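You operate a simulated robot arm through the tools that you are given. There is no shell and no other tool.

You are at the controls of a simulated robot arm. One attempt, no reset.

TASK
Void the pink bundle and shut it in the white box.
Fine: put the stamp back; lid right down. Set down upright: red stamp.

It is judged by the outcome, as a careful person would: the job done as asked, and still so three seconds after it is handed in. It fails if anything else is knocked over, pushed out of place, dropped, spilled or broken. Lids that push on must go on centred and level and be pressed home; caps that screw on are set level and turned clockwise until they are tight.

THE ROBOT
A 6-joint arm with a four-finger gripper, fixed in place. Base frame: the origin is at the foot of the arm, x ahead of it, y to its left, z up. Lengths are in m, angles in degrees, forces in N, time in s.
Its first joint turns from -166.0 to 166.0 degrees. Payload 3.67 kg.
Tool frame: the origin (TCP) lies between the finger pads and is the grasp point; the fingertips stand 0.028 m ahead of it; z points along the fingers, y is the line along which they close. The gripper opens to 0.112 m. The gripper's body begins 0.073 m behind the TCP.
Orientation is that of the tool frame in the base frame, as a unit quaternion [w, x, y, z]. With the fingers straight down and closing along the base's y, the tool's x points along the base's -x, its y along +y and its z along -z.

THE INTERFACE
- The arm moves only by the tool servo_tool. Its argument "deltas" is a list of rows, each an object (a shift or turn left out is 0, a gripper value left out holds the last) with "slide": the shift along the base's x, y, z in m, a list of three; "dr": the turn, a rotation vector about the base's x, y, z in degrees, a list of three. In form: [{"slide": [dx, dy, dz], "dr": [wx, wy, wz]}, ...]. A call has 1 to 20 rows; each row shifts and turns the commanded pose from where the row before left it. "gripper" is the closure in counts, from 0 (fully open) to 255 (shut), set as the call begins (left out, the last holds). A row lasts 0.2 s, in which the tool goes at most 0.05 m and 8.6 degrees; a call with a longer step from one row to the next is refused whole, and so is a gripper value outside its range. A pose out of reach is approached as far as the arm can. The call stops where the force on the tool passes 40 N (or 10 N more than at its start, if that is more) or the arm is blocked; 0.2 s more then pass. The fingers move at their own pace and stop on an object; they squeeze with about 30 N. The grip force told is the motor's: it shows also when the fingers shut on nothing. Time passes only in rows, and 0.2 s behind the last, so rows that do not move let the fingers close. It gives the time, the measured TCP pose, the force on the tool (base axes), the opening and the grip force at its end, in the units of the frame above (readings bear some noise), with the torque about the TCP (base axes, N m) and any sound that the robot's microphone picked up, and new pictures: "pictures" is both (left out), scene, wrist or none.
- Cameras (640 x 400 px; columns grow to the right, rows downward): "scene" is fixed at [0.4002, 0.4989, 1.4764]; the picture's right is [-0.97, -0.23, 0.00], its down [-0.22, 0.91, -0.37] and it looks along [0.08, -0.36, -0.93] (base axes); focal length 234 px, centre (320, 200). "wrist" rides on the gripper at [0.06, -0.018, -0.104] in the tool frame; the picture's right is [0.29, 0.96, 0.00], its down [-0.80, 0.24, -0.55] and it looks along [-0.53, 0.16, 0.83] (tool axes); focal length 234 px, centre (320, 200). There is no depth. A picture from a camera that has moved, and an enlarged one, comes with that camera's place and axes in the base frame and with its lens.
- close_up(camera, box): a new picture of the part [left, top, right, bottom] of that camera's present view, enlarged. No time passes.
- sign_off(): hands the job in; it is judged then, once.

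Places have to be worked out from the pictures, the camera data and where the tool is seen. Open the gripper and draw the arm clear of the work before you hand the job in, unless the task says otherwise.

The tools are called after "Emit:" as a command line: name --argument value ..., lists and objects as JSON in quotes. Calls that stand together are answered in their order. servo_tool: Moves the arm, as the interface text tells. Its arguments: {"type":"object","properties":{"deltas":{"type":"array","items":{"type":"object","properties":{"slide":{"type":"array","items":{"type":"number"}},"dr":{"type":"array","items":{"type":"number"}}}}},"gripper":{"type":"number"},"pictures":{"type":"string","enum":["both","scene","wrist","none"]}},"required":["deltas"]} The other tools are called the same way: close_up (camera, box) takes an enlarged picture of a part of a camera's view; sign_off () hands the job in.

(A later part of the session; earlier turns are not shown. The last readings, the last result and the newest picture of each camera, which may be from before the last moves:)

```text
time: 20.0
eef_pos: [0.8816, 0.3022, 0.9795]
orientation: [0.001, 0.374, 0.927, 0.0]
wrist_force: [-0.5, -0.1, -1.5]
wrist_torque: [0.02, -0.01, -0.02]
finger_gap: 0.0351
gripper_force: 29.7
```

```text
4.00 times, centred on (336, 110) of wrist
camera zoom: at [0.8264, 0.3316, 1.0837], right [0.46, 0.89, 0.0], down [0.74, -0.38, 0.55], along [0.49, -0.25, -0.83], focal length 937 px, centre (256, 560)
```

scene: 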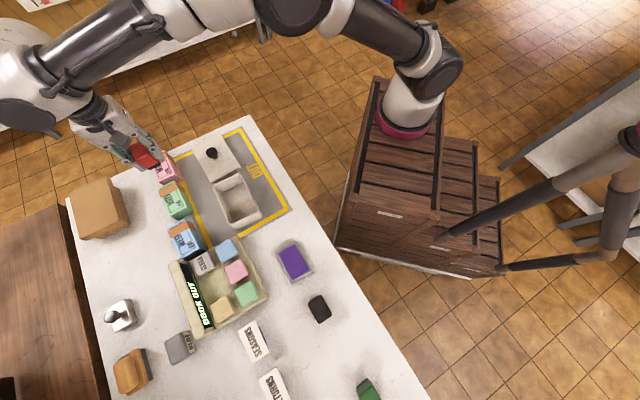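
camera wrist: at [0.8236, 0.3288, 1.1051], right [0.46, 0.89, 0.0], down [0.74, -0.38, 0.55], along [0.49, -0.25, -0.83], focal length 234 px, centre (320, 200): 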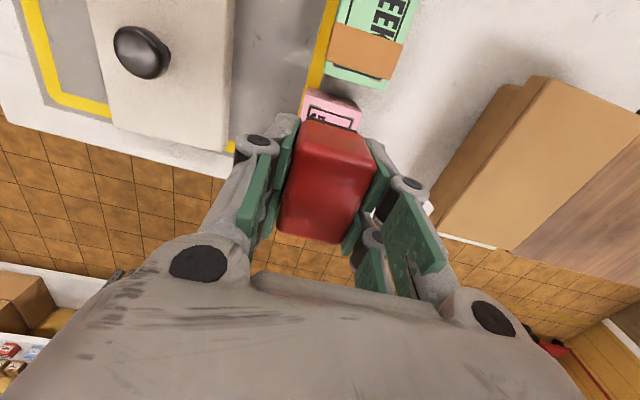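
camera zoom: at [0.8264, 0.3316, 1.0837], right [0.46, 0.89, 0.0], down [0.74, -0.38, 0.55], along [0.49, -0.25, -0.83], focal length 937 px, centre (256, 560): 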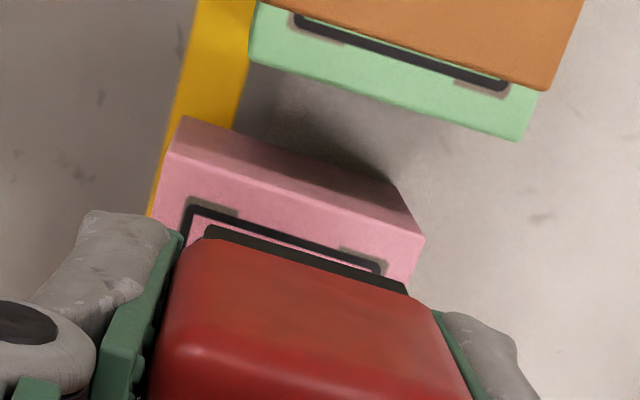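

Comparing stamp and bundle in both views, the stamp sits about 2.5 mm too far out and its face is about 2 cm above the top. I'll shift back 2.5 mm and lower toward contact, watching force.

Emit:
servo_tool --deltas '[{"slide": [-0.0017, -0.0018, -0.004]}, {"slide": [0, 0, -0.004]}, {"slide": [0, 0, -0.003]}, {"slide": [0, 0, 0]}]' --pictures "none"

Emit:
close_up --camera "scene" --box '[130, 135, 210, 185]'

Emit:
close_up --camera "wrist" --box '[256, 60, 416, 160]'

```text
time: 21.0
eef_pos: [0.8794, 0.2995, 0.9686]
orientation: [0.0, 0.374, 0.927, -0.001]
wrist_force: [-0.6, -0.4, -0.7]
wrist_torque: [-0.02, -0.01, 0.0]
finger_gap: 0.0352
gripper_force: 30.3
```

```text
8.00 times, centred on (170, 160) of scene
camera zoom: at [0.4002, 0.4989, 1.4764], right [-0.97, -0.23, 0.0], down [-0.22, 0.91, -0.37], along [0.08, -0.36, -0.93], focal length 1868 px, centre (1520, 520)
```

zoom: 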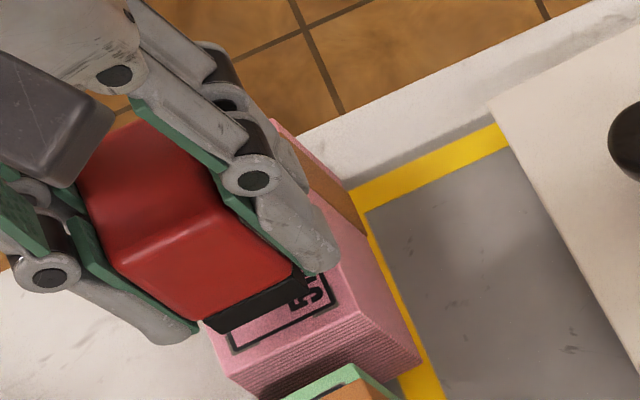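

```text
4.00 times, centred on (336, 110) of wrist
camera zoom: at [0.8244, 0.3297, 1.0725], right [0.46, 0.89, 0.0], down [0.74, -0.38, 0.55], along [0.49, -0.25, -0.83], focal length 937 px, centre (256, 560)
```

zoom: 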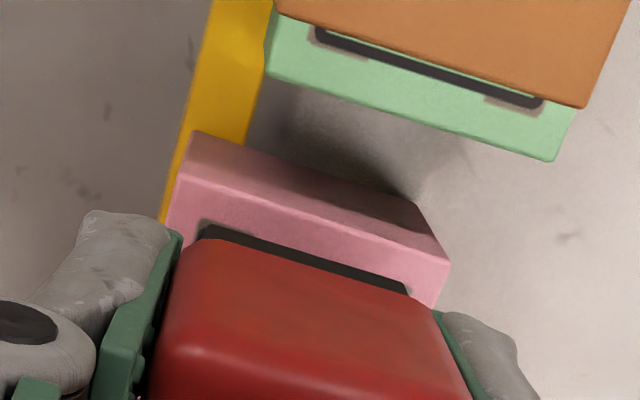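

Now the stamp is centred across the bundle in the wrist view and its near edge is a few mm inside the end. I'll lower in 2 mm steps until contact.

Emit:
servo_tool --deltas '[{"slide": [0, 0, -0.002]}, {"slide": [0, 0, -0.002]}, {"slide": [0, 0, 0]}]' --pictures "none"

Emit:
servo_tool --deltas '[{"slide": [0, 0, -0.002]}, {"slide": [0, 0, -0.002]}, {"slide": [0, 0, 0]}]' --pictures "none"

```text
time: 21.8
eef_pos: [0.8781, 0.3005, 0.9641]
orientation: [0.0, 0.374, 0.927, 0.0]
wrist_force: [-0.8, -0.4, -0.9]
wrist_torque: [0.01, 0.03, -0.01]
finger_gap: 0.035
gripper_force: 30.1
```

```text
time: 22.6
eef_pos: [0.8791, 0.2989, 0.9611]
orientation: [0.001, 0.375, 0.927, 0.001]
wrist_force: [0.1, -1.3, -0.5]
wrist_torque: [-0.03, -0.02, 0.0]
finger_gap: 0.0351
gripper_force: 29.5
```

Still no contact at z=0.961; I'll continue in 2 mm steps.

Emit:
servo_tool --deltas '[{"slide": [0, 0, -0.002]}, {"slide": [0, 0, 0]}]' --pictures "none"

Emit:
servo_tool --deltas '[{"slide": [0, 0, -0.002]}, {"slide": [0, 0, 0]}]' --pictures "wrist"

Emit:
close_up --camera "scene" --box '[130, 135, 210, 185]'

```text
time: 23.2
eef_pos: [0.8792, 0.3006, 0.9574]
orientation: [0.0, 0.375, 0.927, 0.001]
wrist_force: [-0.7, 0.0, -0.8]
wrist_torque: [0.01, 0.02, 0.0]
finger_gap: 0.035
gripper_force: 29.8
```

```text
time: 23.8
eef_pos: [0.8792, 0.2996, 0.9551]
orientation: [-0.001, 0.374, 0.927, 0.0]
wrist_force: [0.0, 0.2, -0.8]
wrist_torque: [0.0, -0.03, -0.01]
finger_gap: 0.0351
gripper_force: 30.1
camera wrist: at [0.8243, 0.3296, 1.0603], right [0.46, 0.89, 0.0], down [0.74, -0.38, 0.55], along [0.49, -0.25, -0.83], focal length 234 px, centre (320, 200)
```

wrist: 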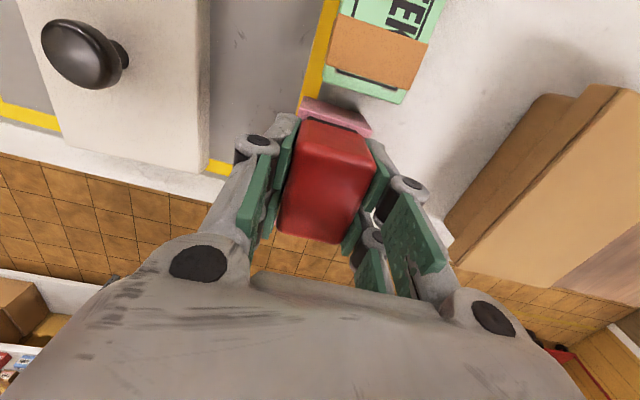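

```text
8.00 times, centred on (170, 160) of scene
camera zoom: at [0.4002, 0.4989, 1.4764], right [-0.97, -0.23, 0.0], down [-0.22, 0.91, -0.37], along [0.08, -0.36, -0.93], focal length 1868 px, centre (1520, 520)
```

zoom: 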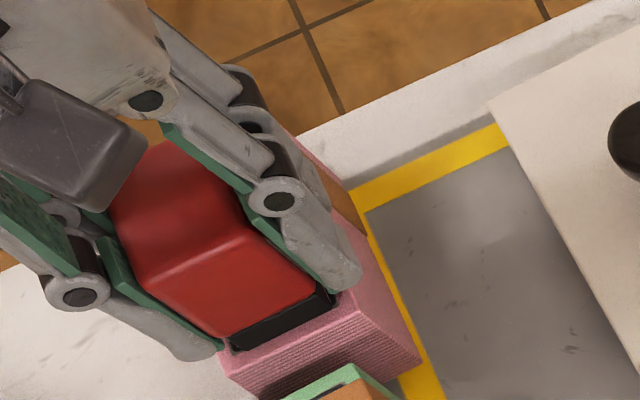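

The stamp face is almost touching the label, well inside the edges. Continuing down gently.

Emit:
servo_tool --deltas '[{"slide": [0, 0, -0.002]}, {"slide": [0, 0, 0]}]' --pictures "none"

Emit:
servo_tool --deltas '[{"slide": [0, 0, -0.0015]}, {"slide": [0, 0, 0]}]' --pictures "none"

```text
time: 24.4
eef_pos: [0.8794, 0.2999, 0.9517]
orientation: [0.0, 0.375, 0.927, 0.0]
wrist_force: [0.4, 0.7, -0.7]
wrist_torque: [-0.01, 0.02, -0.05]
finger_gap: 0.035
gripper_force: 29.6
```

```text
time: 25.0
eef_pos: [0.8805, 0.3006, 0.9513]
orientation: [-0.001, 0.375, 0.927, 0.0]
wrist_force: [-0.7, -0.3, -1.3]
wrist_torque: [0.02, -0.02, -0.03]
finger_gap: 0.0351
gripper_force: 30.1
```

Emit:
servo_tool --deltas '[{"slide": [0, 0, -0.0015]}, {"slide": [0, 0, 0]}]' --pictures "none"

Emit:
close_up --camera "scene" --box '[130, 135, 210, 185]'

Emit:
close_up --camera "wrist" --box '[256, 60, 416, 160]'

```text
time: 25.6
eef_pos: [0.878, 0.2996, 0.952]
orientation: [0.0, 0.374, 0.927, 0.001]
wrist_force: [-0.9, -0.9, 7.8]
wrist_torque: [0.08, 0.03, 0.01]
finger_gap: 0.0349
gripper_force: 29.9
```

```text
8.00 times, centred on (170, 160) of scene
camera zoom: at [0.4002, 0.4989, 1.4764], right [-0.97, -0.23, 0.0], down [-0.22, 0.91, -0.37], along [0.08, -0.36, -0.93], focal length 1868 px, centre (1520, 520)
```

zoom: 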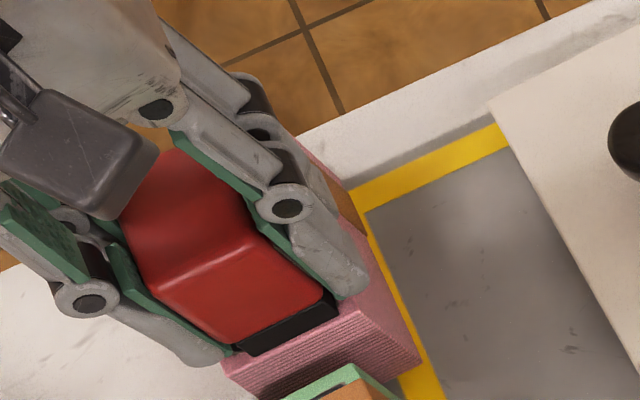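

```text
4.00 times, centred on (336, 110) of wrist
camera zoom: at [0.8241, 0.3296, 1.0563], right [0.46, 0.89, 0.0], down [0.74, -0.38, 0.55], along [0.49, -0.25, -0.83], focal length 937 px, centre (256, 560)
```

zoom: 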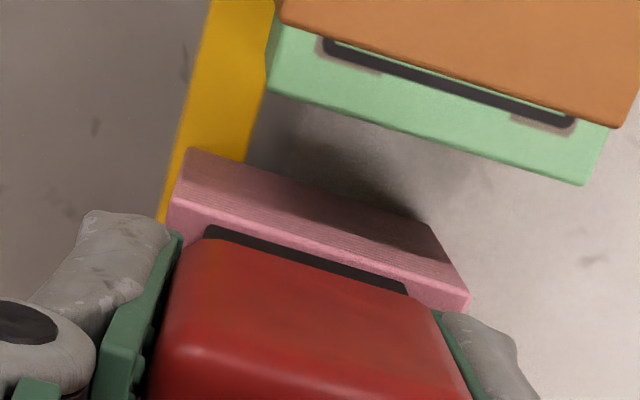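

Contact at z≈0.951 with about 8 N. I'll press a bit further to about 20 N to get a clear mark, hold briefly.

Emit:
servo_tool --deltas '[{"slide": [0, 0, -0.0015]}, {"slide": [0, 0, 0]}, {"slide": [0, 0, 0]}]' --pictures "none"

```text
time: 26.4
eef_pos: [0.8788, 0.3, 0.9512]
orientation: [0.001, 0.374, 0.927, 0.001]
wrist_force: [1.3, -0.2, 23.2]
wrist_torque: [0.03, -0.01, 0.01]
finger_gap: 0.035
gripper_force: 29.4
```

Pressed with about 23 N. Now I lift straight up and check the mark.

Emit:
servo_tool --deltas '[{"slide": [0, 0, 0.006]}, {"slide": [0, 0, 0.02]}, {"slide": [0, 0, 0.035]}, {"slide": [0, 0, 0.04]}, {"slide": [0, 0, 0.04]}, {"slide": [0, 0, 0]}]' --pictures "both"

Emit:
close_up --camera "scene" --box '[130, 135, 210, 185]'

```text
time: 27.8
eef_pos: [0.8795, 0.2997, 1.0901]
orientation: [0.0, 0.374, 0.927, 0.0]
wrist_force: [-0.2, 0.4, -1.5]
wrist_torque: [0.02, 0.0, 0.03]
finger_gap: 0.0349
gripper_force: 29.6
camera wrist: at [0.8248, 0.3288, 1.195], right [0.46, 0.89, 0.0], down [0.74, -0.38, 0.55], along [0.49, -0.25, -0.83], focal length 234 px, centre (320, 200)
```

scene: 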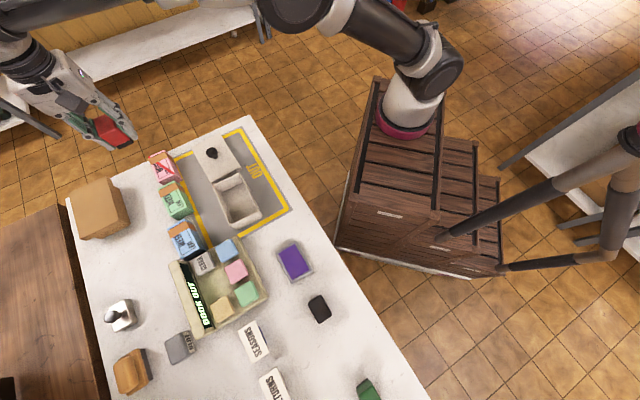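
wrist: 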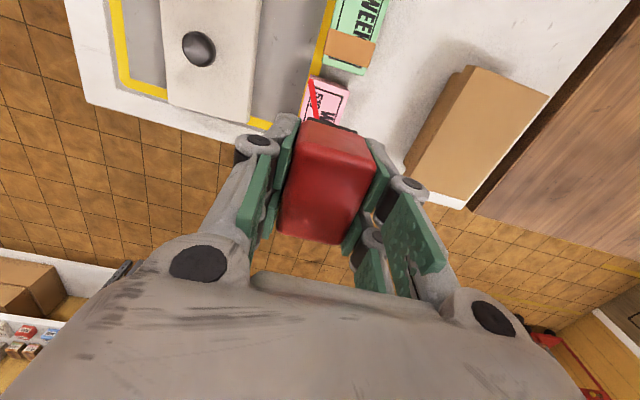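

```text
8.00 times, centred on (170, 160) of scene
camera zoom: at [0.4002, 0.4989, 1.4764], right [-0.97, -0.23, 0.0], down [-0.22, 0.91, -0.37], along [0.08, -0.36, -0.93], focal length 1868 px, centre (1520, 520)
```

zoom: 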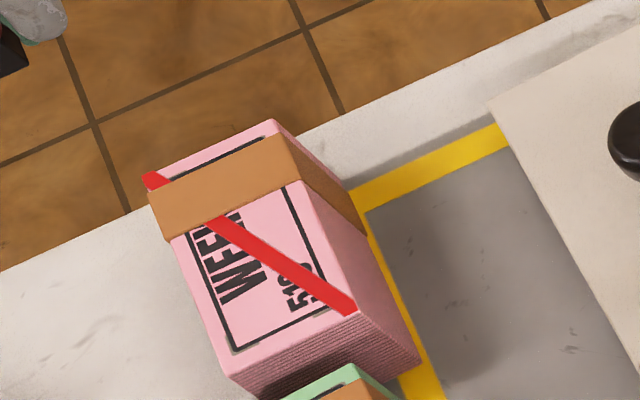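

The mark has landed: a red VOID stroke now runs across the pink bundle. Now I carry the stamp back to its original spot, retracing my commanded moves exactly.

Emit:
servo_tool --deltas '[{"slide": [-0.02, 0.011, 0]}, {"slide": [-0.039162, 0.021546, 0]}, {"slide": [-0.039162, 0.021546, 0]}, {"slide": [-0.039162, 0.021546, 0]}, {"slide": [-0.039162, 0.021546, 0]}, {"slide": [-0.039162, 0.021546, 0]}, {"slide": [-0.039162, 0.021546, 0]}, {"slide": [-0.039162, 0.021546, 0]}, {"slide": [-0.039162, 0.021546, 0]}, {"slide": [-0.039162, 0.021546, 0]}, {"slide": [-0.039162, 0.021546, 0]}, {"slide": [-0.039162, 0.021546, 0]}, {"slide": [-0.039162, 0.021546, 0]}, {"slide": [-0.039162, 0.021546, 0]}, {"slide": [-0.02, 0.011, 0]}, {"slide": [0, 0, 0]}]' --pictures "both"

```text
time: 31.2
eef_pos: [0.3295, 0.6015, 1.0898]
orientation: [0.001, 0.374, 0.927, 0.001]
wrist_force: [-0.1, 0.5, -0.7]
wrist_torque: [-0.03, 0.01, -0.01]
finger_gap: 0.035
gripper_force: 30.1
camera wrist: at [0.2742, 0.6314, 1.1952], right [0.46, 0.89, 0.0], down [0.74, -0.38, 0.55], along [0.49, -0.25, -0.83], focal length 234 px, centre (320, 200)
```

scene: 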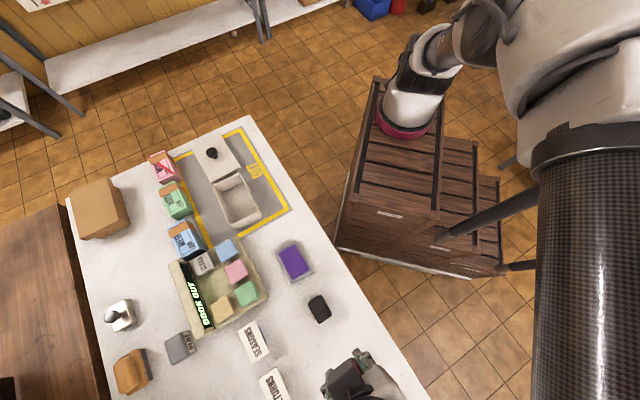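
wrist: 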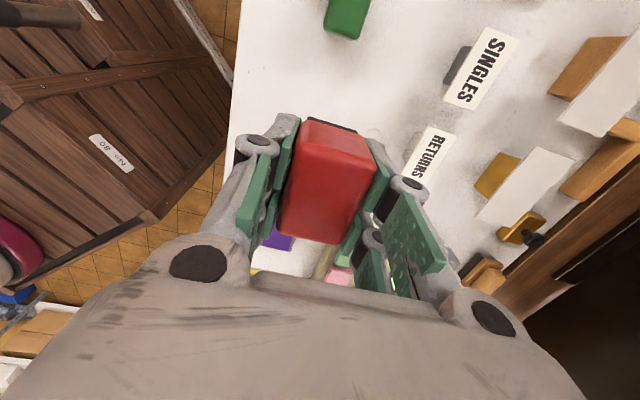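

I'm back over the stamp's home spot, which is empty. Lowering most of the way, then gently for contact.

Emit:
servo_tool --deltas '[{"slide": [0, 0, -0.04]}, {"slide": [0, 0, -0.04]}, {"slide": [0, 0, -0.04]}, {"slide": [0, 0, -0.03]}, {"slide": [0, 0, -0.015]}, {"slide": [0, 0, -0.005]}, {"slide": [0, 0, 0]}]' --pictures "none"

Emit:
servo_tool --deltas '[{"slide": [0, 0, -0.002]}, {"slide": [0, 0, -0.002]}, {"slide": [0, 0, 0]}]' --pictures "wrist"

```text
time: 32.8
eef_pos: [0.3287, 0.6023, 0.9202]
orientation: [-0.001, 0.374, 0.927, -0.001]
wrist_force: [0.1, -0.1, -1.6]
wrist_torque: [0.0, 0.0, 0.03]
finger_gap: 0.0348
gripper_force: 30.0
```

```text
time: 33.6
eef_pos: [0.33, 0.6016, 0.9167]
orientation: [0.0, 0.374, 0.927, 0.0]
wrist_force: [0.3, -0.7, -0.7]
wrist_torque: [-0.01, 0.03, 0.01]
finger_gap: 0.035
gripper_force: 30.4
camera wrist: at [0.2752, 0.6313, 1.021], right [0.46, 0.89, 0.0], down [0.74, -0.38, 0.55], along [0.49, -0.25, -0.83], focal length 234 px, centre (320, 200)
```

wrist: 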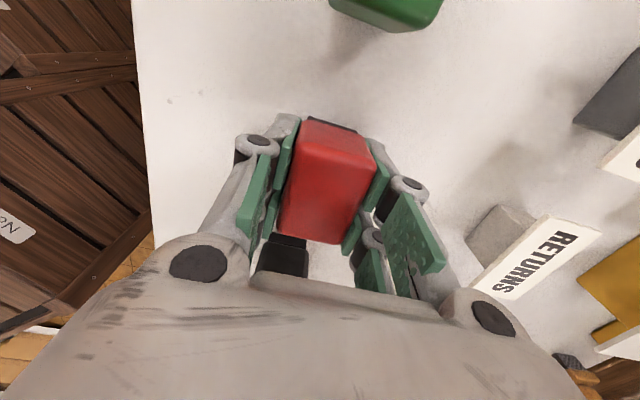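

Remaining gap is about 2–3 mm; I'll finish in fine steps until a light touch is felt.

Emit:
servo_tool --deltas '[{"slide": [0, 0, -0.0015]}, {"slide": [0, 0, 0]}]' --pictures "none"

Emit:
servo_tool --deltas '[{"slide": [0, 0, -0.001]}, {"slide": [0, 0, 0]}]' --pictures "none"

```text
time: 34.2
eef_pos: [0.3289, 0.602, 0.9144]
orientation: [0.0, 0.374, 0.927, 0.0]
wrist_force: [-1.0, -0.5, -0.5]
wrist_torque: [-0.02, 0.0, 0.01]
finger_gap: 0.0349
gripper_force: 30.3
```

```text
time: 34.8
eef_pos: [0.3305, 0.6006, 0.9136]
orientation: [0.0, 0.375, 0.927, 0.0]
wrist_force: [0.1, -0.7, -1.3]
wrist_torque: [0.01, 0.02, 0.03]
finger_gap: 0.0352
gripper_force: 29.8
```

Emit:
servo_tool --deltas '[{"slide": [0, 0, -0.001]}, {"slide": [0, 0, 0]}]' --pictures "none"

Emit:
close_up --camera "scene" --box '[296, 320, 424, 400]'

```text
time: 35.4
eef_pos: [0.3298, 0.6013, 0.9125]
orientation: [0.0, 0.375, 0.927, 0.0]
wrist_force: [-0.5, 0.5, -1.0]
wrist_torque: [-0.01, -0.02, 0.01]
finger_gap: 0.0351
gripper_force: 30.4
```

```text
5.00 times, centred on (360, 360) of scene
camera zoom: at [0.4002, 0.4989, 1.4764], right [-0.97, -0.23, 0.0], down [-0.22, 0.91, -0.37], along [0.08, -0.36, -0.93], focal length 1167 px, centre (120, -600)
```

zoom: 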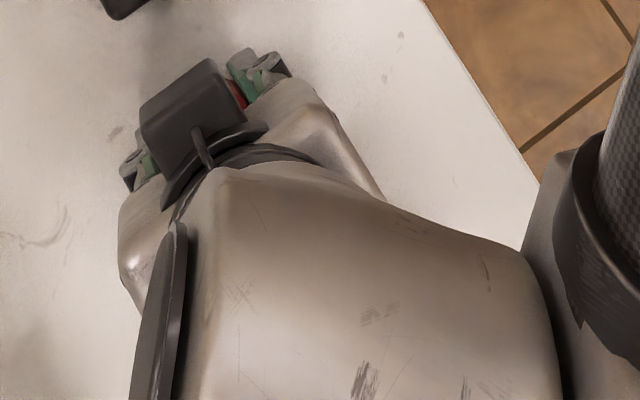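

No touch yet (the stamp may have slipped up by a millimetre or so in the grip). Stepping down 1 mm at a time.

Emit:
servo_tool --deltas '[{"slide": [0, 0, -0.001]}, {"slide": [0, 0, 0]}]' --pictures "none"

Emit:
servo_tool --deltas '[{"slide": [0, 0, -0.001]}, {"slide": [0, 0, 0]}]' --pictures "none"

```text
time: 36.0
eef_pos: [0.3296, 0.6008, 0.9115]
orientation: [0.0, 0.375, 0.927, 0.0]
wrist_force: [0.2, 0.2, -1.3]
wrist_torque: [0.04, -0.01, 0.01]
finger_gap: 0.0348
gripper_force: 29.6
```

```text
time: 36.6
eef_pos: [0.3292, 0.6019, 0.9109]
orientation: [0.0, 0.374, 0.927, 0.001]
wrist_force: [2.2, 0.0, 3.4]
wrist_torque: [0.0, -0.13, 0.01]
finger_gap: 0.0348
gripper_force: 29.8
```

Light contact (about 4 N) at z=0.911: the stamp is standing on the table. I'll open the gripper and check before rising.

Emit:
servo_tool --deltas '[{"slide": [0, 0, 0]}, {"slide": [0, 0, 0]}, {"slide": [0, 0, 0]}, {"slide": [0, 0, 0]}]' --gripper 0 --pictures "wrist"

Emit:
servo_tool --deltas '[{"slide": [0, 0, 0.015]}, {"slide": [0, 0, 0.035]}, {"slide": [0, 0, 0.045]}, {"slide": [0, 0, 0.045]}, {"slide": [0, 0, 0]}]' --pictures "both"

```text
time: 37.6
eef_pos: [0.3297, 0.6022, 0.9113]
orientation: [0.0, 0.375, 0.927, 0.0]
wrist_force: [-1.0, -0.3, 0.1]
wrist_torque: [0.03, 0.0, 0.0]
finger_gap: 0.1121
gripper_force: 0.1
camera wrist: at [0.2746, 0.6312, 1.0154], right [0.46, 0.89, 0.0], down [0.74, -0.38, 0.55], along [0.49, -0.25, -0.83], focal length 234 px, centre (320, 200)
```

wrist: 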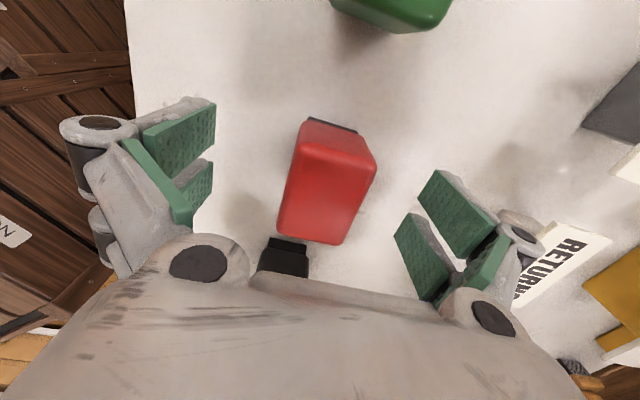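

```text
time: 38.8
eef_pos: [0.3309, 0.6012, 1.0517]
orientation: [0.0, 0.376, 0.927, 0.001]
wrist_force: [1.5, -0.5, -0.6]
wrist_torque: [-0.03, 0.01, -0.02]
finger_gap: 0.1123
gripper_force: 0.1
camera wrist: at [0.275, 0.6312, 1.1565], right [0.46, 0.89, 0.0], down [0.74, -0.38, 0.55], along [0.49, -0.25, -0.83], focal length 234 px, centre (320, 200)
```

scene: 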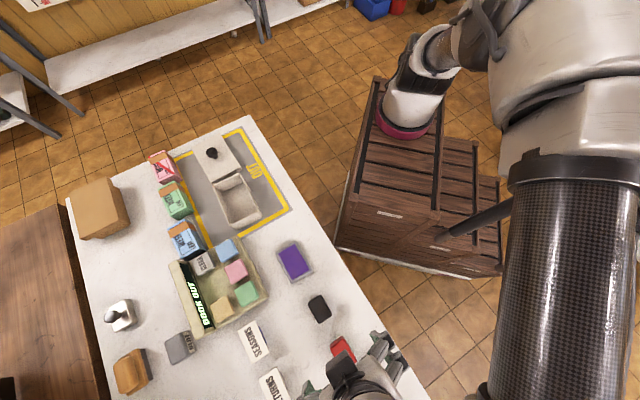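
wrist: 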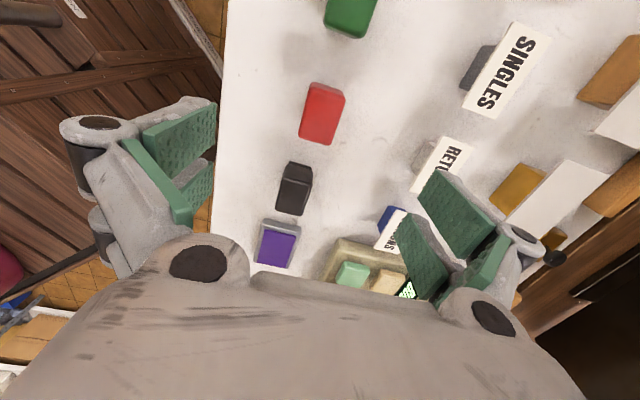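

The red stamp stands upright on its spot again. Next I return to the pink bundle with the open gripper, aiming for its centre near (0.890, 0.291), staying high.

Emit:
servo_tool --deltas '[{"slide": [0.02, -0.011, 0.03]}, {"slide": [0.04, -0.02215, 0]}, {"slide": [0.04, -0.02215, 0]}, {"slide": [0.04, -0.02215, 0]}, {"slide": [0.04, -0.02215, 0]}, {"slide": [0.04, -0.02215, 0]}, {"slide": [0.04, -0.02215, 0]}, {"slide": [0.04, -0.02215, 0]}, {"slide": [0.04, -0.02215, 0]}, {"slide": [0.04, -0.02215, 0]}, {"slide": [0.04, -0.02215, 0]}, {"slide": [0.04, -0.02215, 0]}, {"slide": [0.04, -0.02215, 0]}, {"slide": [0.04, -0.02215, 0]}, {"slide": [0.02, -0.011, 0]}, {"slide": [0, 0, 0]}]' --pictures "both"

Emit:
close_up --camera "wrist" --box '[240, 40, 400, 140]'

Emit:
close_up --camera "wrist" --box '[60, 0, 300, 150]'

Emit:
close_up --camera "scene" --box '[296, 320, 424, 400]'

```text
time: 42.2
eef_pos: [0.8904, 0.292, 1.0815]
orientation: [0.001, 0.375, 0.927, 0.0]
wrist_force: [-0.4, 0.3, 0.1]
wrist_torque: [0.0, -0.03, 0.02]
finger_gap: 0.112
gripper_force: 0.1
camera wrist: at [0.8355, 0.3215, 1.1863], right [0.46, 0.89, 0.0], down [0.74, -0.38, 0.55], along [0.49, -0.25, -0.83], focal length 234 px, centre (320, 200)
```

scene: 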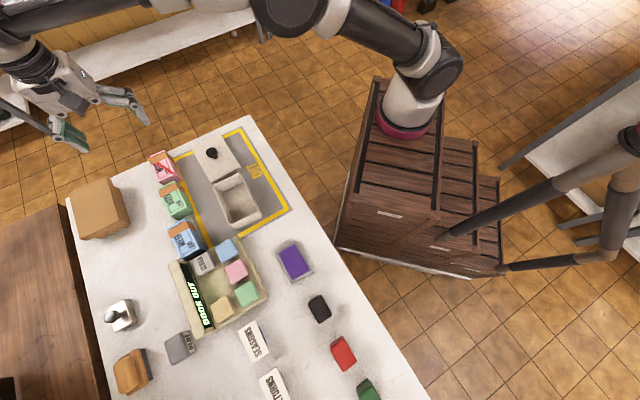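
wrist: 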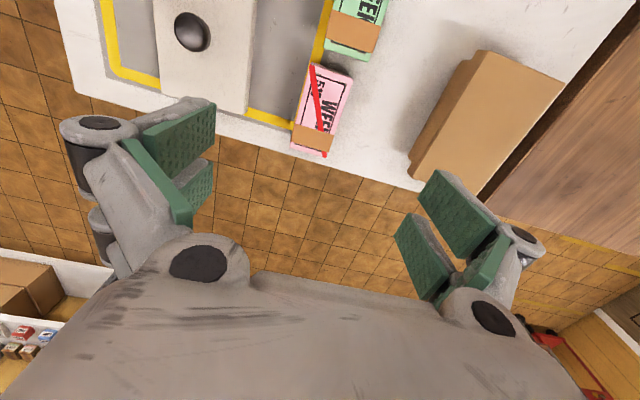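

```text
4.00 times, centred on (320, 90) of wrist
camera zoom: at [0.8355, 0.3215, 1.1863], right [0.46, 0.89, 0.0], down [0.74, -0.38, 0.55], along [0.49, -0.25, -0.83], focal length 937 px, centre (320, 640)
```

zoom: 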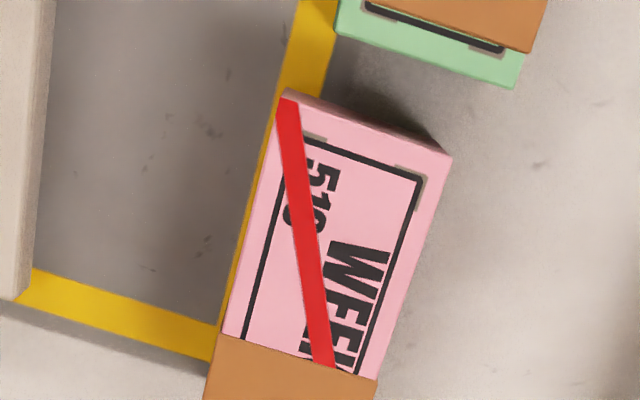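

```text
2.67 times, centred on (180, 75) of wrist
camera zoom: at [0.8355, 0.3215, 1.1863], right [0.46, 0.89, 0.0], down [0.74, -0.38, 0.55], along [0.49, -0.25, -0.83], focal length 624 px, centre (693, 533)
```

zoom: 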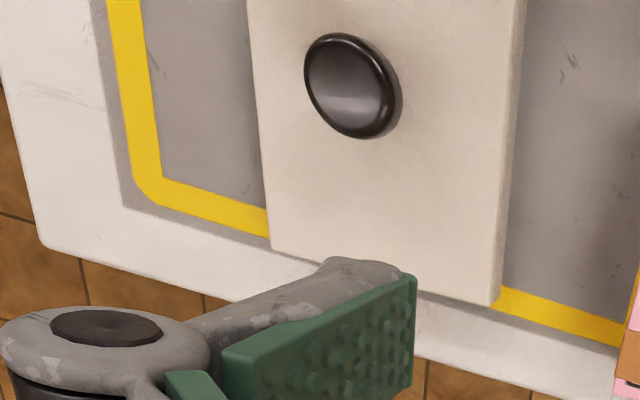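

```text
5.00 times, centred on (360, 360) of scene
camera zoom: at [0.4002, 0.4989, 1.4764], right [-0.97, -0.23, 0.0], down [-0.22, 0.91, -0.37], along [0.08, -0.36, -0.93], focal length 1167 px, centre (120, -600)
```

zoom: 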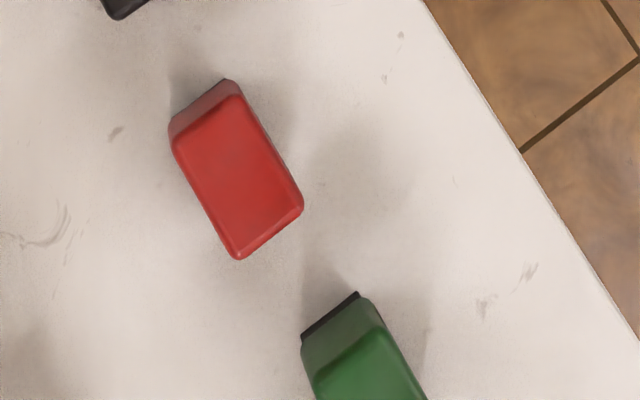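

The pink bundle is aligned with the gripper and centred between the fingers (within ~1–2 mm). I'll descend to just above, then around it.

Emit:
servo_tool --deltas '[{"slide": [0, 0, -0.04]}, {"slide": [0, 0, -0.04]}, {"slide": [0, 0, -0.03]}, {"slide": [0, 0, -0.015]}, {"slide": [0, 0, 0]}]' --pictures "both"

Emit:
close_up --camera "wrist" --box '[220, 60, 412, 220]'

```text
time: 43.4
eef_pos: [0.8903, 0.2925, 0.9549]
orientation: [0.001, 0.375, 0.927, 0.0]
wrist_force: [0.3, 0.7, 0.5]
wrist_torque: [-0.02, -0.02, 0.03]
finger_gap: 0.1121
gripper_force: 0.1
camera wrist: at [0.8348, 0.3217, 1.0601], right [0.46, 0.89, 0.0], down [0.74, -0.38, 0.55], along [0.49, -0.25, -0.83], focal length 234 px, centre (320, 200)
```

scene: 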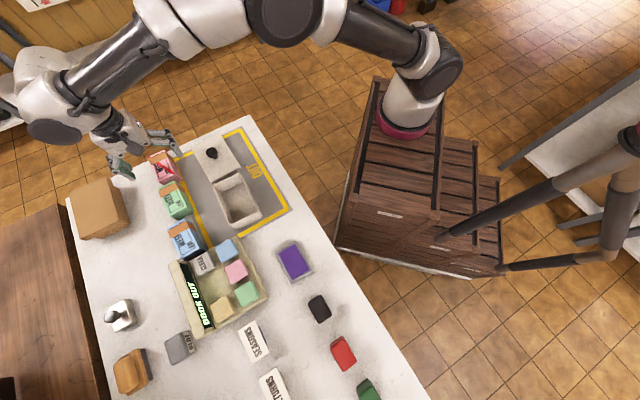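
wrist: 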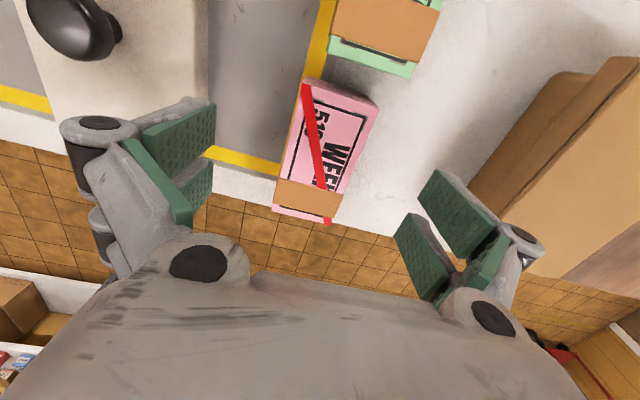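

```text
2.50 times, centred on (316, 140) of wrist
camera zoom: at [0.8348, 0.3217, 1.0601], right [0.46, 0.89, 0.0], down [0.74, -0.38, 0.55], along [0.49, -0.25, -0.83], focal length 585 px, centre (330, 350)
```

zoom: 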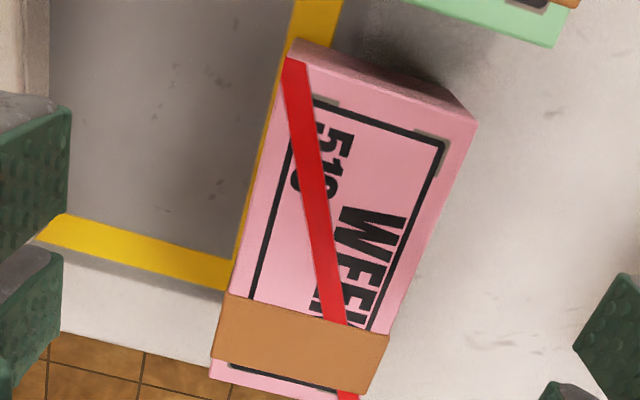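

All four corners of the bundle are visible and its centre (0.890, 0.292) coincides with the tool. I'll go down to z≈0.922 and close on its sides.

Emit:
servo_tool --deltas '[{"slide": [0, 0, -0.012]}, {"slide": [0, 0, -0.012]}, {"slide": [0, 0, -0.009]}, {"slide": [0, 0, 0]}]' --pictures "both"

Emit:
close_up --camera "scene" --box '[90, 120, 218, 200]'

```text
time: 44.4
eef_pos: [0.8902, 0.2911, 0.9229]
orientation: [-0.001, 0.374, 0.927, -0.001]
wrist_force: [0.1, 0.5, -0.4]
wrist_torque: [0.0, 0.04, 0.0]
finger_gap: 0.1118
gripper_force: 0.0
camera wrist: at [0.8347, 0.3216, 1.0272], right [0.46, 0.89, 0.0], down [0.74, -0.38, 0.55], along [0.49, -0.25, -0.83], focal length 234 px, centre (320, 200)
```

scene: 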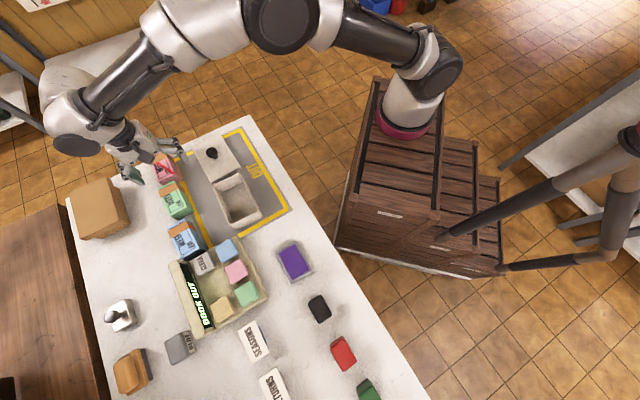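
wrist: 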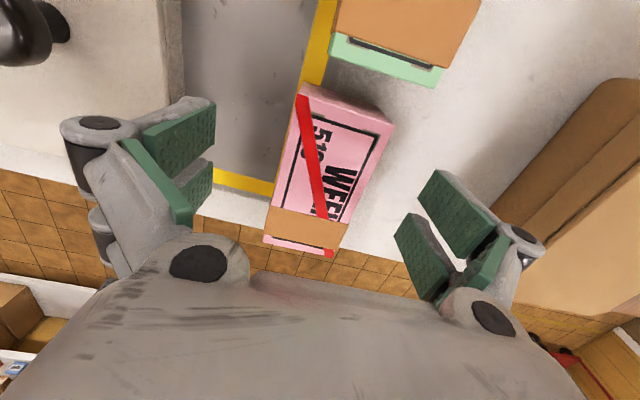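

```text
5.00 times, centred on (154, 160) of scene
camera zoom: at [0.4002, 0.4989, 1.4764], right [-0.97, -0.23, 0.0], down [-0.22, 0.91, -0.37], along [0.08, -0.36, -0.93], focal length 1167 px, centre (1150, 400)
```

zoom: 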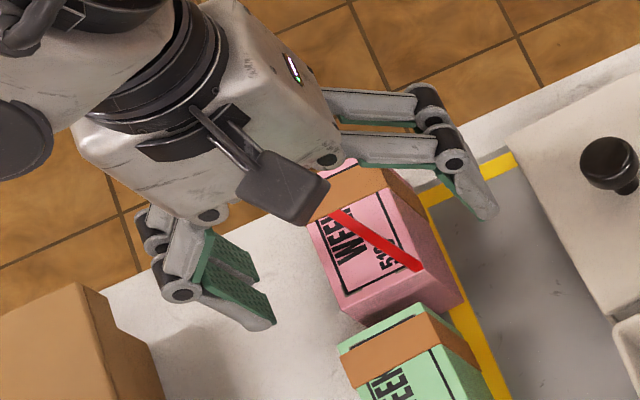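

Fingers straddle the bundle with nothing else near. Closing now.

Emit:
servo_tool --deltas '[{"slide": [0, 0, 0]}, {"slide": [0, 0, 0]}, {"slide": [0, 0, 0]}, {"slide": [0, 0, 0]}]' --gripper 255 --pictures "both"

Emit:
close_up --camera "scene" --box '[90, 120, 218, 200]'

```text
time: 45.4
eef_pos: [0.889, 0.292, 0.9223]
orientation: [0.0, 0.375, 0.927, 0.0]
wrist_force: [0.3, 0.6, 1.6]
wrist_torque: [0.16, 0.02, 0.02]
finger_gap: 0.0455
gripper_force: 30.3
camera wrist: at [0.8348, 0.3217, 1.0276], right [0.46, 0.89, 0.0], down [0.74, -0.38, 0.55], along [0.49, -0.25, -0.83], focal length 234 px, centre (320, 200)
```

scene: 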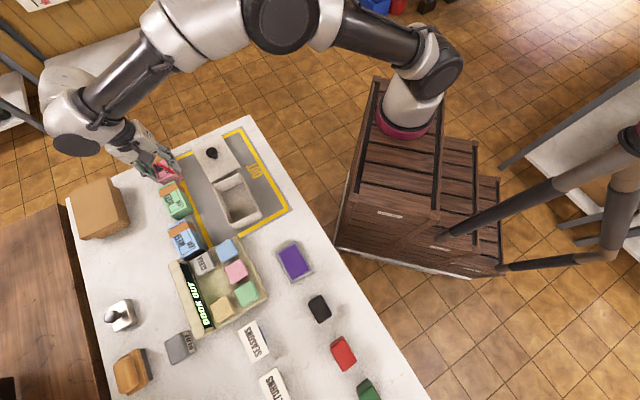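
wrist: 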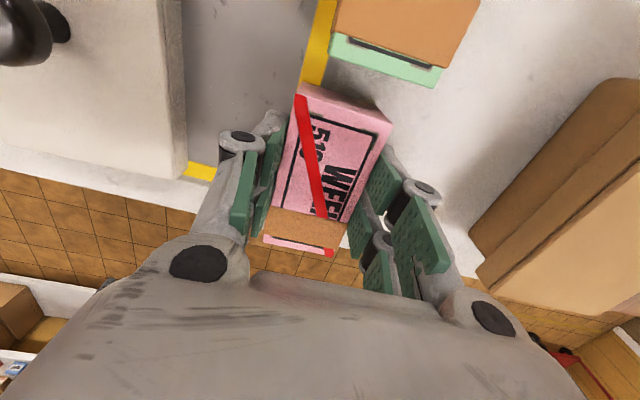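

```text
5.00 times, centred on (154, 160) of scene
camera zoom: at [0.4002, 0.4989, 1.4764], right [-0.97, -0.23, 0.0], down [-0.22, 0.91, -0.37], along [0.08, -0.36, -0.93], focal length 1167 px, centre (1150, 400)
```

zoom: 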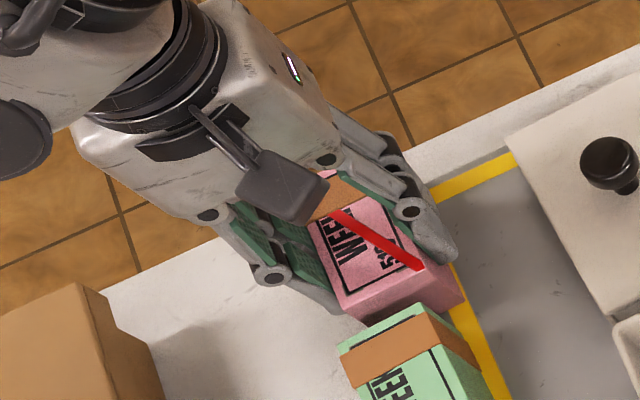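

The bundle measures 45.5 mm across the strap. Before lifting I need to know how much room the fingers have inside the box, so I'll release the bundle in place, rise, and inspect the box from above.

Emit:
servo_tool --deltas '[{"slide": [0, 0, 0]}, {"slide": [0, 0, 0]}, {"slide": [0, 0, 0]}, {"slide": [0, 0, 0.02]}, {"slide": [0, 0, 0.04]}, {"slide": [0, 0, 0.04]}, {"slide": [0, 0, 0.04]}, {"slide": [0, 0, 0.04]}, {"slide": [-0.02, 0.002, 0]}, {"slide": [-0.04, 0.004, 0]}, {"slide": [-0.04, 0.004, 0]}, {"slide": [-0.04, 0.004, 0]}, {"slide": [-0.04, 0.004, 0]}, {"slide": [-0.03, 0.004, 0]}, {"slide": [-0.014, 0.001, 0]}, {"slide": [0, 0, 0]}]' --gripper 0 --pictures "both"

Emit:
close_up --camera "wrist" --box '[220, 0, 420, 125]'

Emit:
close_up --camera "scene" --box '[130, 125, 290, 225]'

```text
time: 48.8
eef_pos: [0.6655, 0.3142, 1.1029]
orientation: [0.0, 0.375, 0.927, 0.0]
wrist_force: [-0.9, -0.2, 0.1]
wrist_torque: [0.01, 0.02, 0.02]
finger_gap: 0.1123
gripper_force: 0.1
camera wrist: at [0.6111, 0.3447, 1.2074], right [0.46, 0.89, 0.0], down [0.74, -0.38, 0.55], along [0.49, -0.25, -0.83], focal length 234 px, centre (320, 200)
```

scene: 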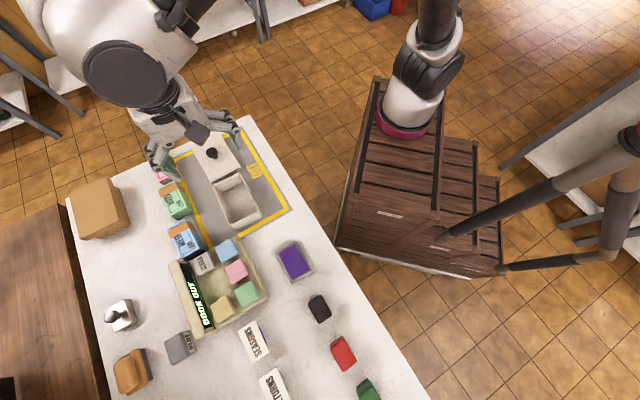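
wrist: 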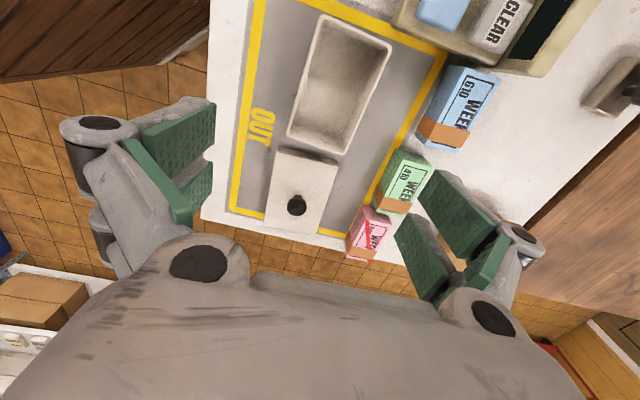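

```text
3.20 times, centred on (320, 62) of wrist
camera zoom: at [0.6111, 0.3447, 1.2074], right [0.46, 0.89, 0.0], down [0.74, -0.38, 0.55], along [0.49, -0.25, -0.83], focal length 749 px, centre (320, 640)
```

zoom: 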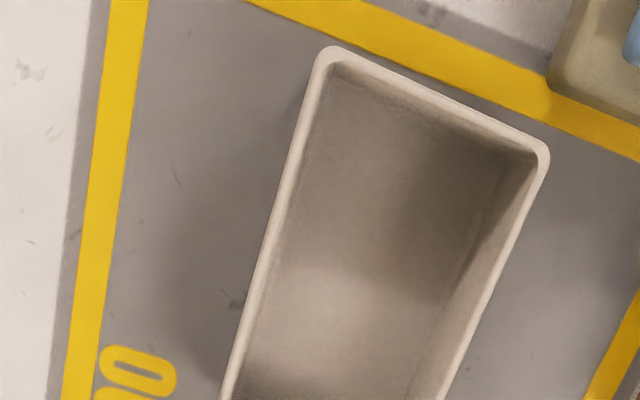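

```text
4.00 times, centred on (210, 175) of scene
camera zoom: at [0.4002, 0.4989, 1.4764], right [-0.97, -0.23, 0.0], down [-0.22, 0.91, -0.37], along [0.08, -0.36, -0.93], focal length 934 px, centre (760, 300)
```

zoom: 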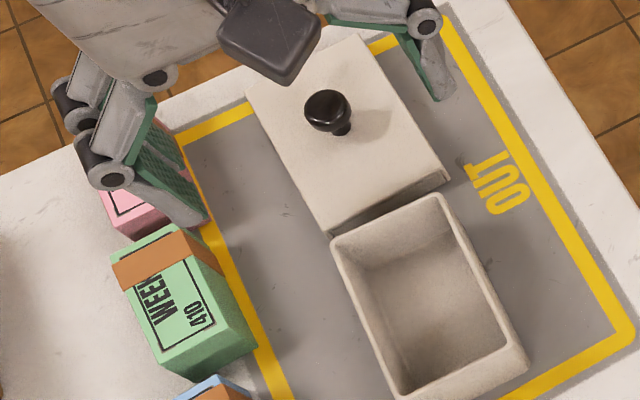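

I see the whole box in the wrist view. Taking a close-up of it and of the lid for precise corners.

Emit:
close_up --camera "wrist" --box '[212, 5, 468, 165]'

Emit:
close_up --camera "wrist" --box '[212, 110, 468, 270]'

```text
2.50 times, centred on (340, 85) of wrist
camera zoom: at [0.6111, 0.3447, 1.2074], right [0.46, 0.89, 0.0], down [0.74, -0.38, 0.55], along [0.49, -0.25, -0.83], focal length 585 px, centre (270, 488)
```

zoom: 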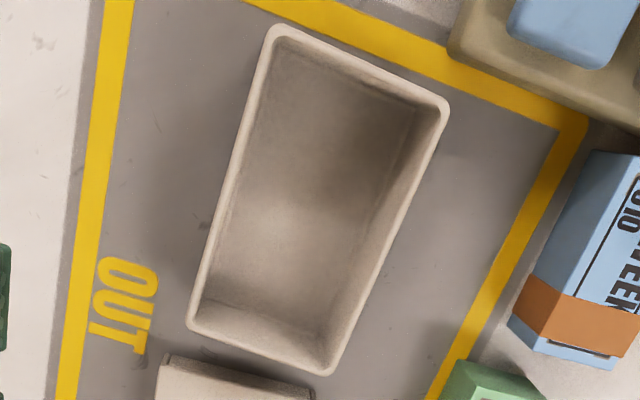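

```text
2.50 times, centred on (340, 190) of wrist
camera zoom: at [0.6111, 0.3447, 1.2074], right [0.46, 0.89, 0.0], down [0.74, -0.38, 0.55], along [0.49, -0.25, -0.83], focal length 585 px, centre (270, 225)
```

zoom: 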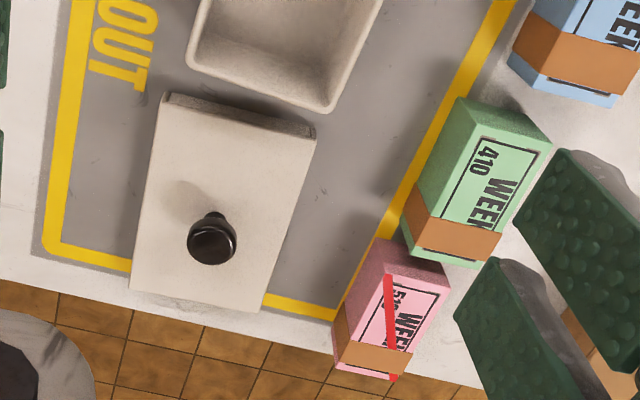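

The box is turned about 3.5° relative to the tool, its centre is near (0.659, 0.333), rim about z≈0.92; inner width leaves no room for fingers beside the bundle. So I'll grip the bundle only near its top edge. Returning above the pink bundle now.

Emit:
servo_tool --deltas '[{"slide": [0.014, -0.001, 0]}, {"slide": [0.03, -0.004, 0]}, {"slide": [0.04, -0.004, 0]}, {"slide": [0.04, -0.004, 0]}, {"slide": [0.04, -0.004, 0]}, {"slide": [0.04, -0.004, 0]}, {"slide": [0.02, -0.002, 0]}, {"slide": [0, 0, -0.04]}, {"slide": [0, 0, -0.04]}, {"slide": [0, 0, -0.04]}, {"slide": [0, 0, -0.03]}, {"slide": [0, 0, -0.015]}, {"slide": [0, 0, -0.01]}, {"slide": [0, 0, 0]}]' --gripper 0 --pictures "both"

```text
time: 51.8
eef_pos: [0.8897, 0.2919, 0.9263]
orientation: [0.0, 0.374, 0.927, 0.0]
wrist_force: [0.2, 0.1, 0.0]
wrist_torque: [0.02, -0.02, 0.02]
finger_gap: 0.1119
gripper_force: 0.0
camera wrist: at [0.8348, 0.3213, 1.0326], right [0.46, 0.89, 0.0], down [0.74, -0.38, 0.55], along [0.49, -0.25, -0.83], focal length 234 px, centre (320, 200)
```

scene: 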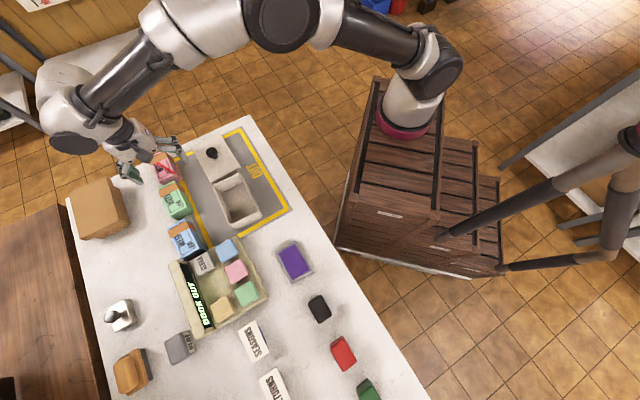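
wrist: 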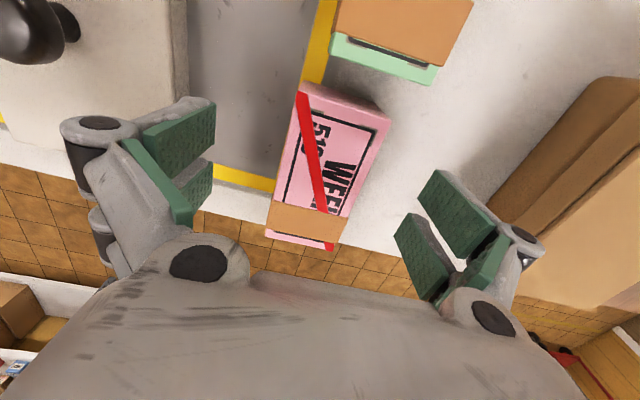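

Fingers straddle the bundle again. To pin the table height exactly, I'll lower in small steps until the fingertips lightly touch the table beside the bundle.

Emit:
servo_tool --deltas '[{"slide": [0, 0, -0.006]}, {"slide": [0, 0, -0.005]}, {"slide": [0, 0, 0]}]' --pictures "none"

Emit:
servo_tool --deltas '[{"slide": [0, 0, -0.002]}, {"slide": [0, 0, -0.002]}, {"slide": [0, 0, 0]}]' --pictures "none"

Emit:
servo_tool --deltas '[{"slide": [0, 0, -0.0015]}, {"slide": [0, 0, 0]}]' --pictures "wrist"

```text
time: 52.6
eef_pos: [0.8894, 0.292, 0.9174]
orientation: [0.0, 0.375, 0.927, 0.0]
wrist_force: [-0.6, 0.4, -0.5]
wrist_torque: [0.01, 0.01, 0.0]
finger_gap: 0.1123
gripper_force: 0.0
```

```text
time: 53.4
eef_pos: [0.8903, 0.2926, 0.9128]
orientation: [0.0, 0.375, 0.927, 0.0]
wrist_force: [-0.2, -1.1, -0.8]
wrist_torque: [0.02, 0.01, 0.0]
finger_gap: 0.1119
gripper_force: 0.1
```

```text
time: 54.0
eef_pos: [0.8901, 0.2923, 0.9112]
orientation: [0.0, 0.375, 0.927, 0.0]
wrist_force: [0.6, -0.2, -0.2]
wrist_torque: [-0.03, 0.0, 0.0]
finger_gap: 0.112
gripper_force: 0.1
camera wrist: at [0.8349, 0.3213, 1.0163], right [0.46, 0.89, 0.0], down [0.74, -0.38, 0.55], along [0.49, -0.25, -0.83], focal length 234 px, centre (320, 200)
```

wrist: 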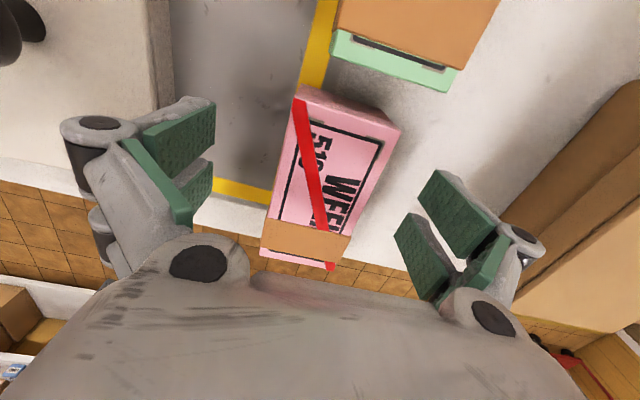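

Emit:
servo_tool --deltas '[{"slide": [0, 0, -0.0015]}, {"slide": [0, 0, -0.0015]}, {"slide": [0, 0, 0]}]' --pictures "none"

Emit:
servo_tool --deltas '[{"slide": [0, 0, -0.0015]}, {"slide": [0, 0, 0]}]' --pictures "none"

Emit:
servo_tool --deltas '[{"slide": [0, 0, -0.001]}, {"slide": [0, 0, 0]}]' --pictures "none"

```text
time: 54.8
eef_pos: [0.8891, 0.292, 0.9076]
orientation: [0.0, 0.375, 0.927, 0.0]
wrist_force: [0.7, 0.5, -0.5]
wrist_torque: [0.01, -0.01, 0.0]
finger_gap: 0.1118
gripper_force: 0.0
```

```text
time: 55.4
eef_pos: [0.8891, 0.2912, 0.9069]
orientation: [0.0, 0.374, 0.927, 0.0]
wrist_force: [0.0, 0.4, -0.7]
wrist_torque: [-0.03, 0.02, -0.03]
finger_gap: 0.1119
gripper_force: 0.0
```

```text
time: 56.0
eef_pos: [0.8894, 0.2926, 0.9056]
orientation: [0.0, 0.375, 0.927, 0.0]
wrist_force: [0.9, -0.7, 0.3]
wrist_torque: [0.0, -0.01, 0.0]
finger_gap: 0.112
gripper_force: 0.1
```

Still free at z≈0.9055; continuing 1 mm at a time.

Emit:
servo_tool --deltas '[{"slide": [0, 0, -0.001]}, {"slide": [0, 0, 0]}]' --pictures "none"

Emit:
servo_tool --deltas '[{"slide": [0, 0, -0.001]}, {"slide": [0, 0, 0]}]' --pictures "none"

Emit:
servo_tool --deltas '[{"slide": [0, 0, -0.001]}, {"slide": [0, 0, 0]}]' --pictures "none"

```text
time: 56.6
eef_pos: [0.8893, 0.2919, 0.9052]
orientation: [0.0, 0.375, 0.927, 0.0]
wrist_force: [0.2, -0.2, 0.8]
wrist_torque: [-0.02, -0.01, 0.01]
finger_gap: 0.1119
gripper_force: 0.1
```

```text
time: 57.2
eef_pos: [0.8886, 0.2914, 0.9035]
orientation: [0.0, 0.375, 0.927, 0.0]
wrist_force: [0.1, 0.1, -0.4]
wrist_torque: [0.01, 0.06, -0.01]
finger_gap: 0.112
gripper_force: 0.1
```

```text
time: 57.8
eef_pos: [0.8909, 0.2923, 0.9036]
orientation: [0.0, 0.375, 0.927, -0.001]
wrist_force: [-0.4, -0.1, 0.0]
wrist_torque: [0.0, 0.01, -0.01]
finger_gap: 0.112
gripper_force: 0.1
```

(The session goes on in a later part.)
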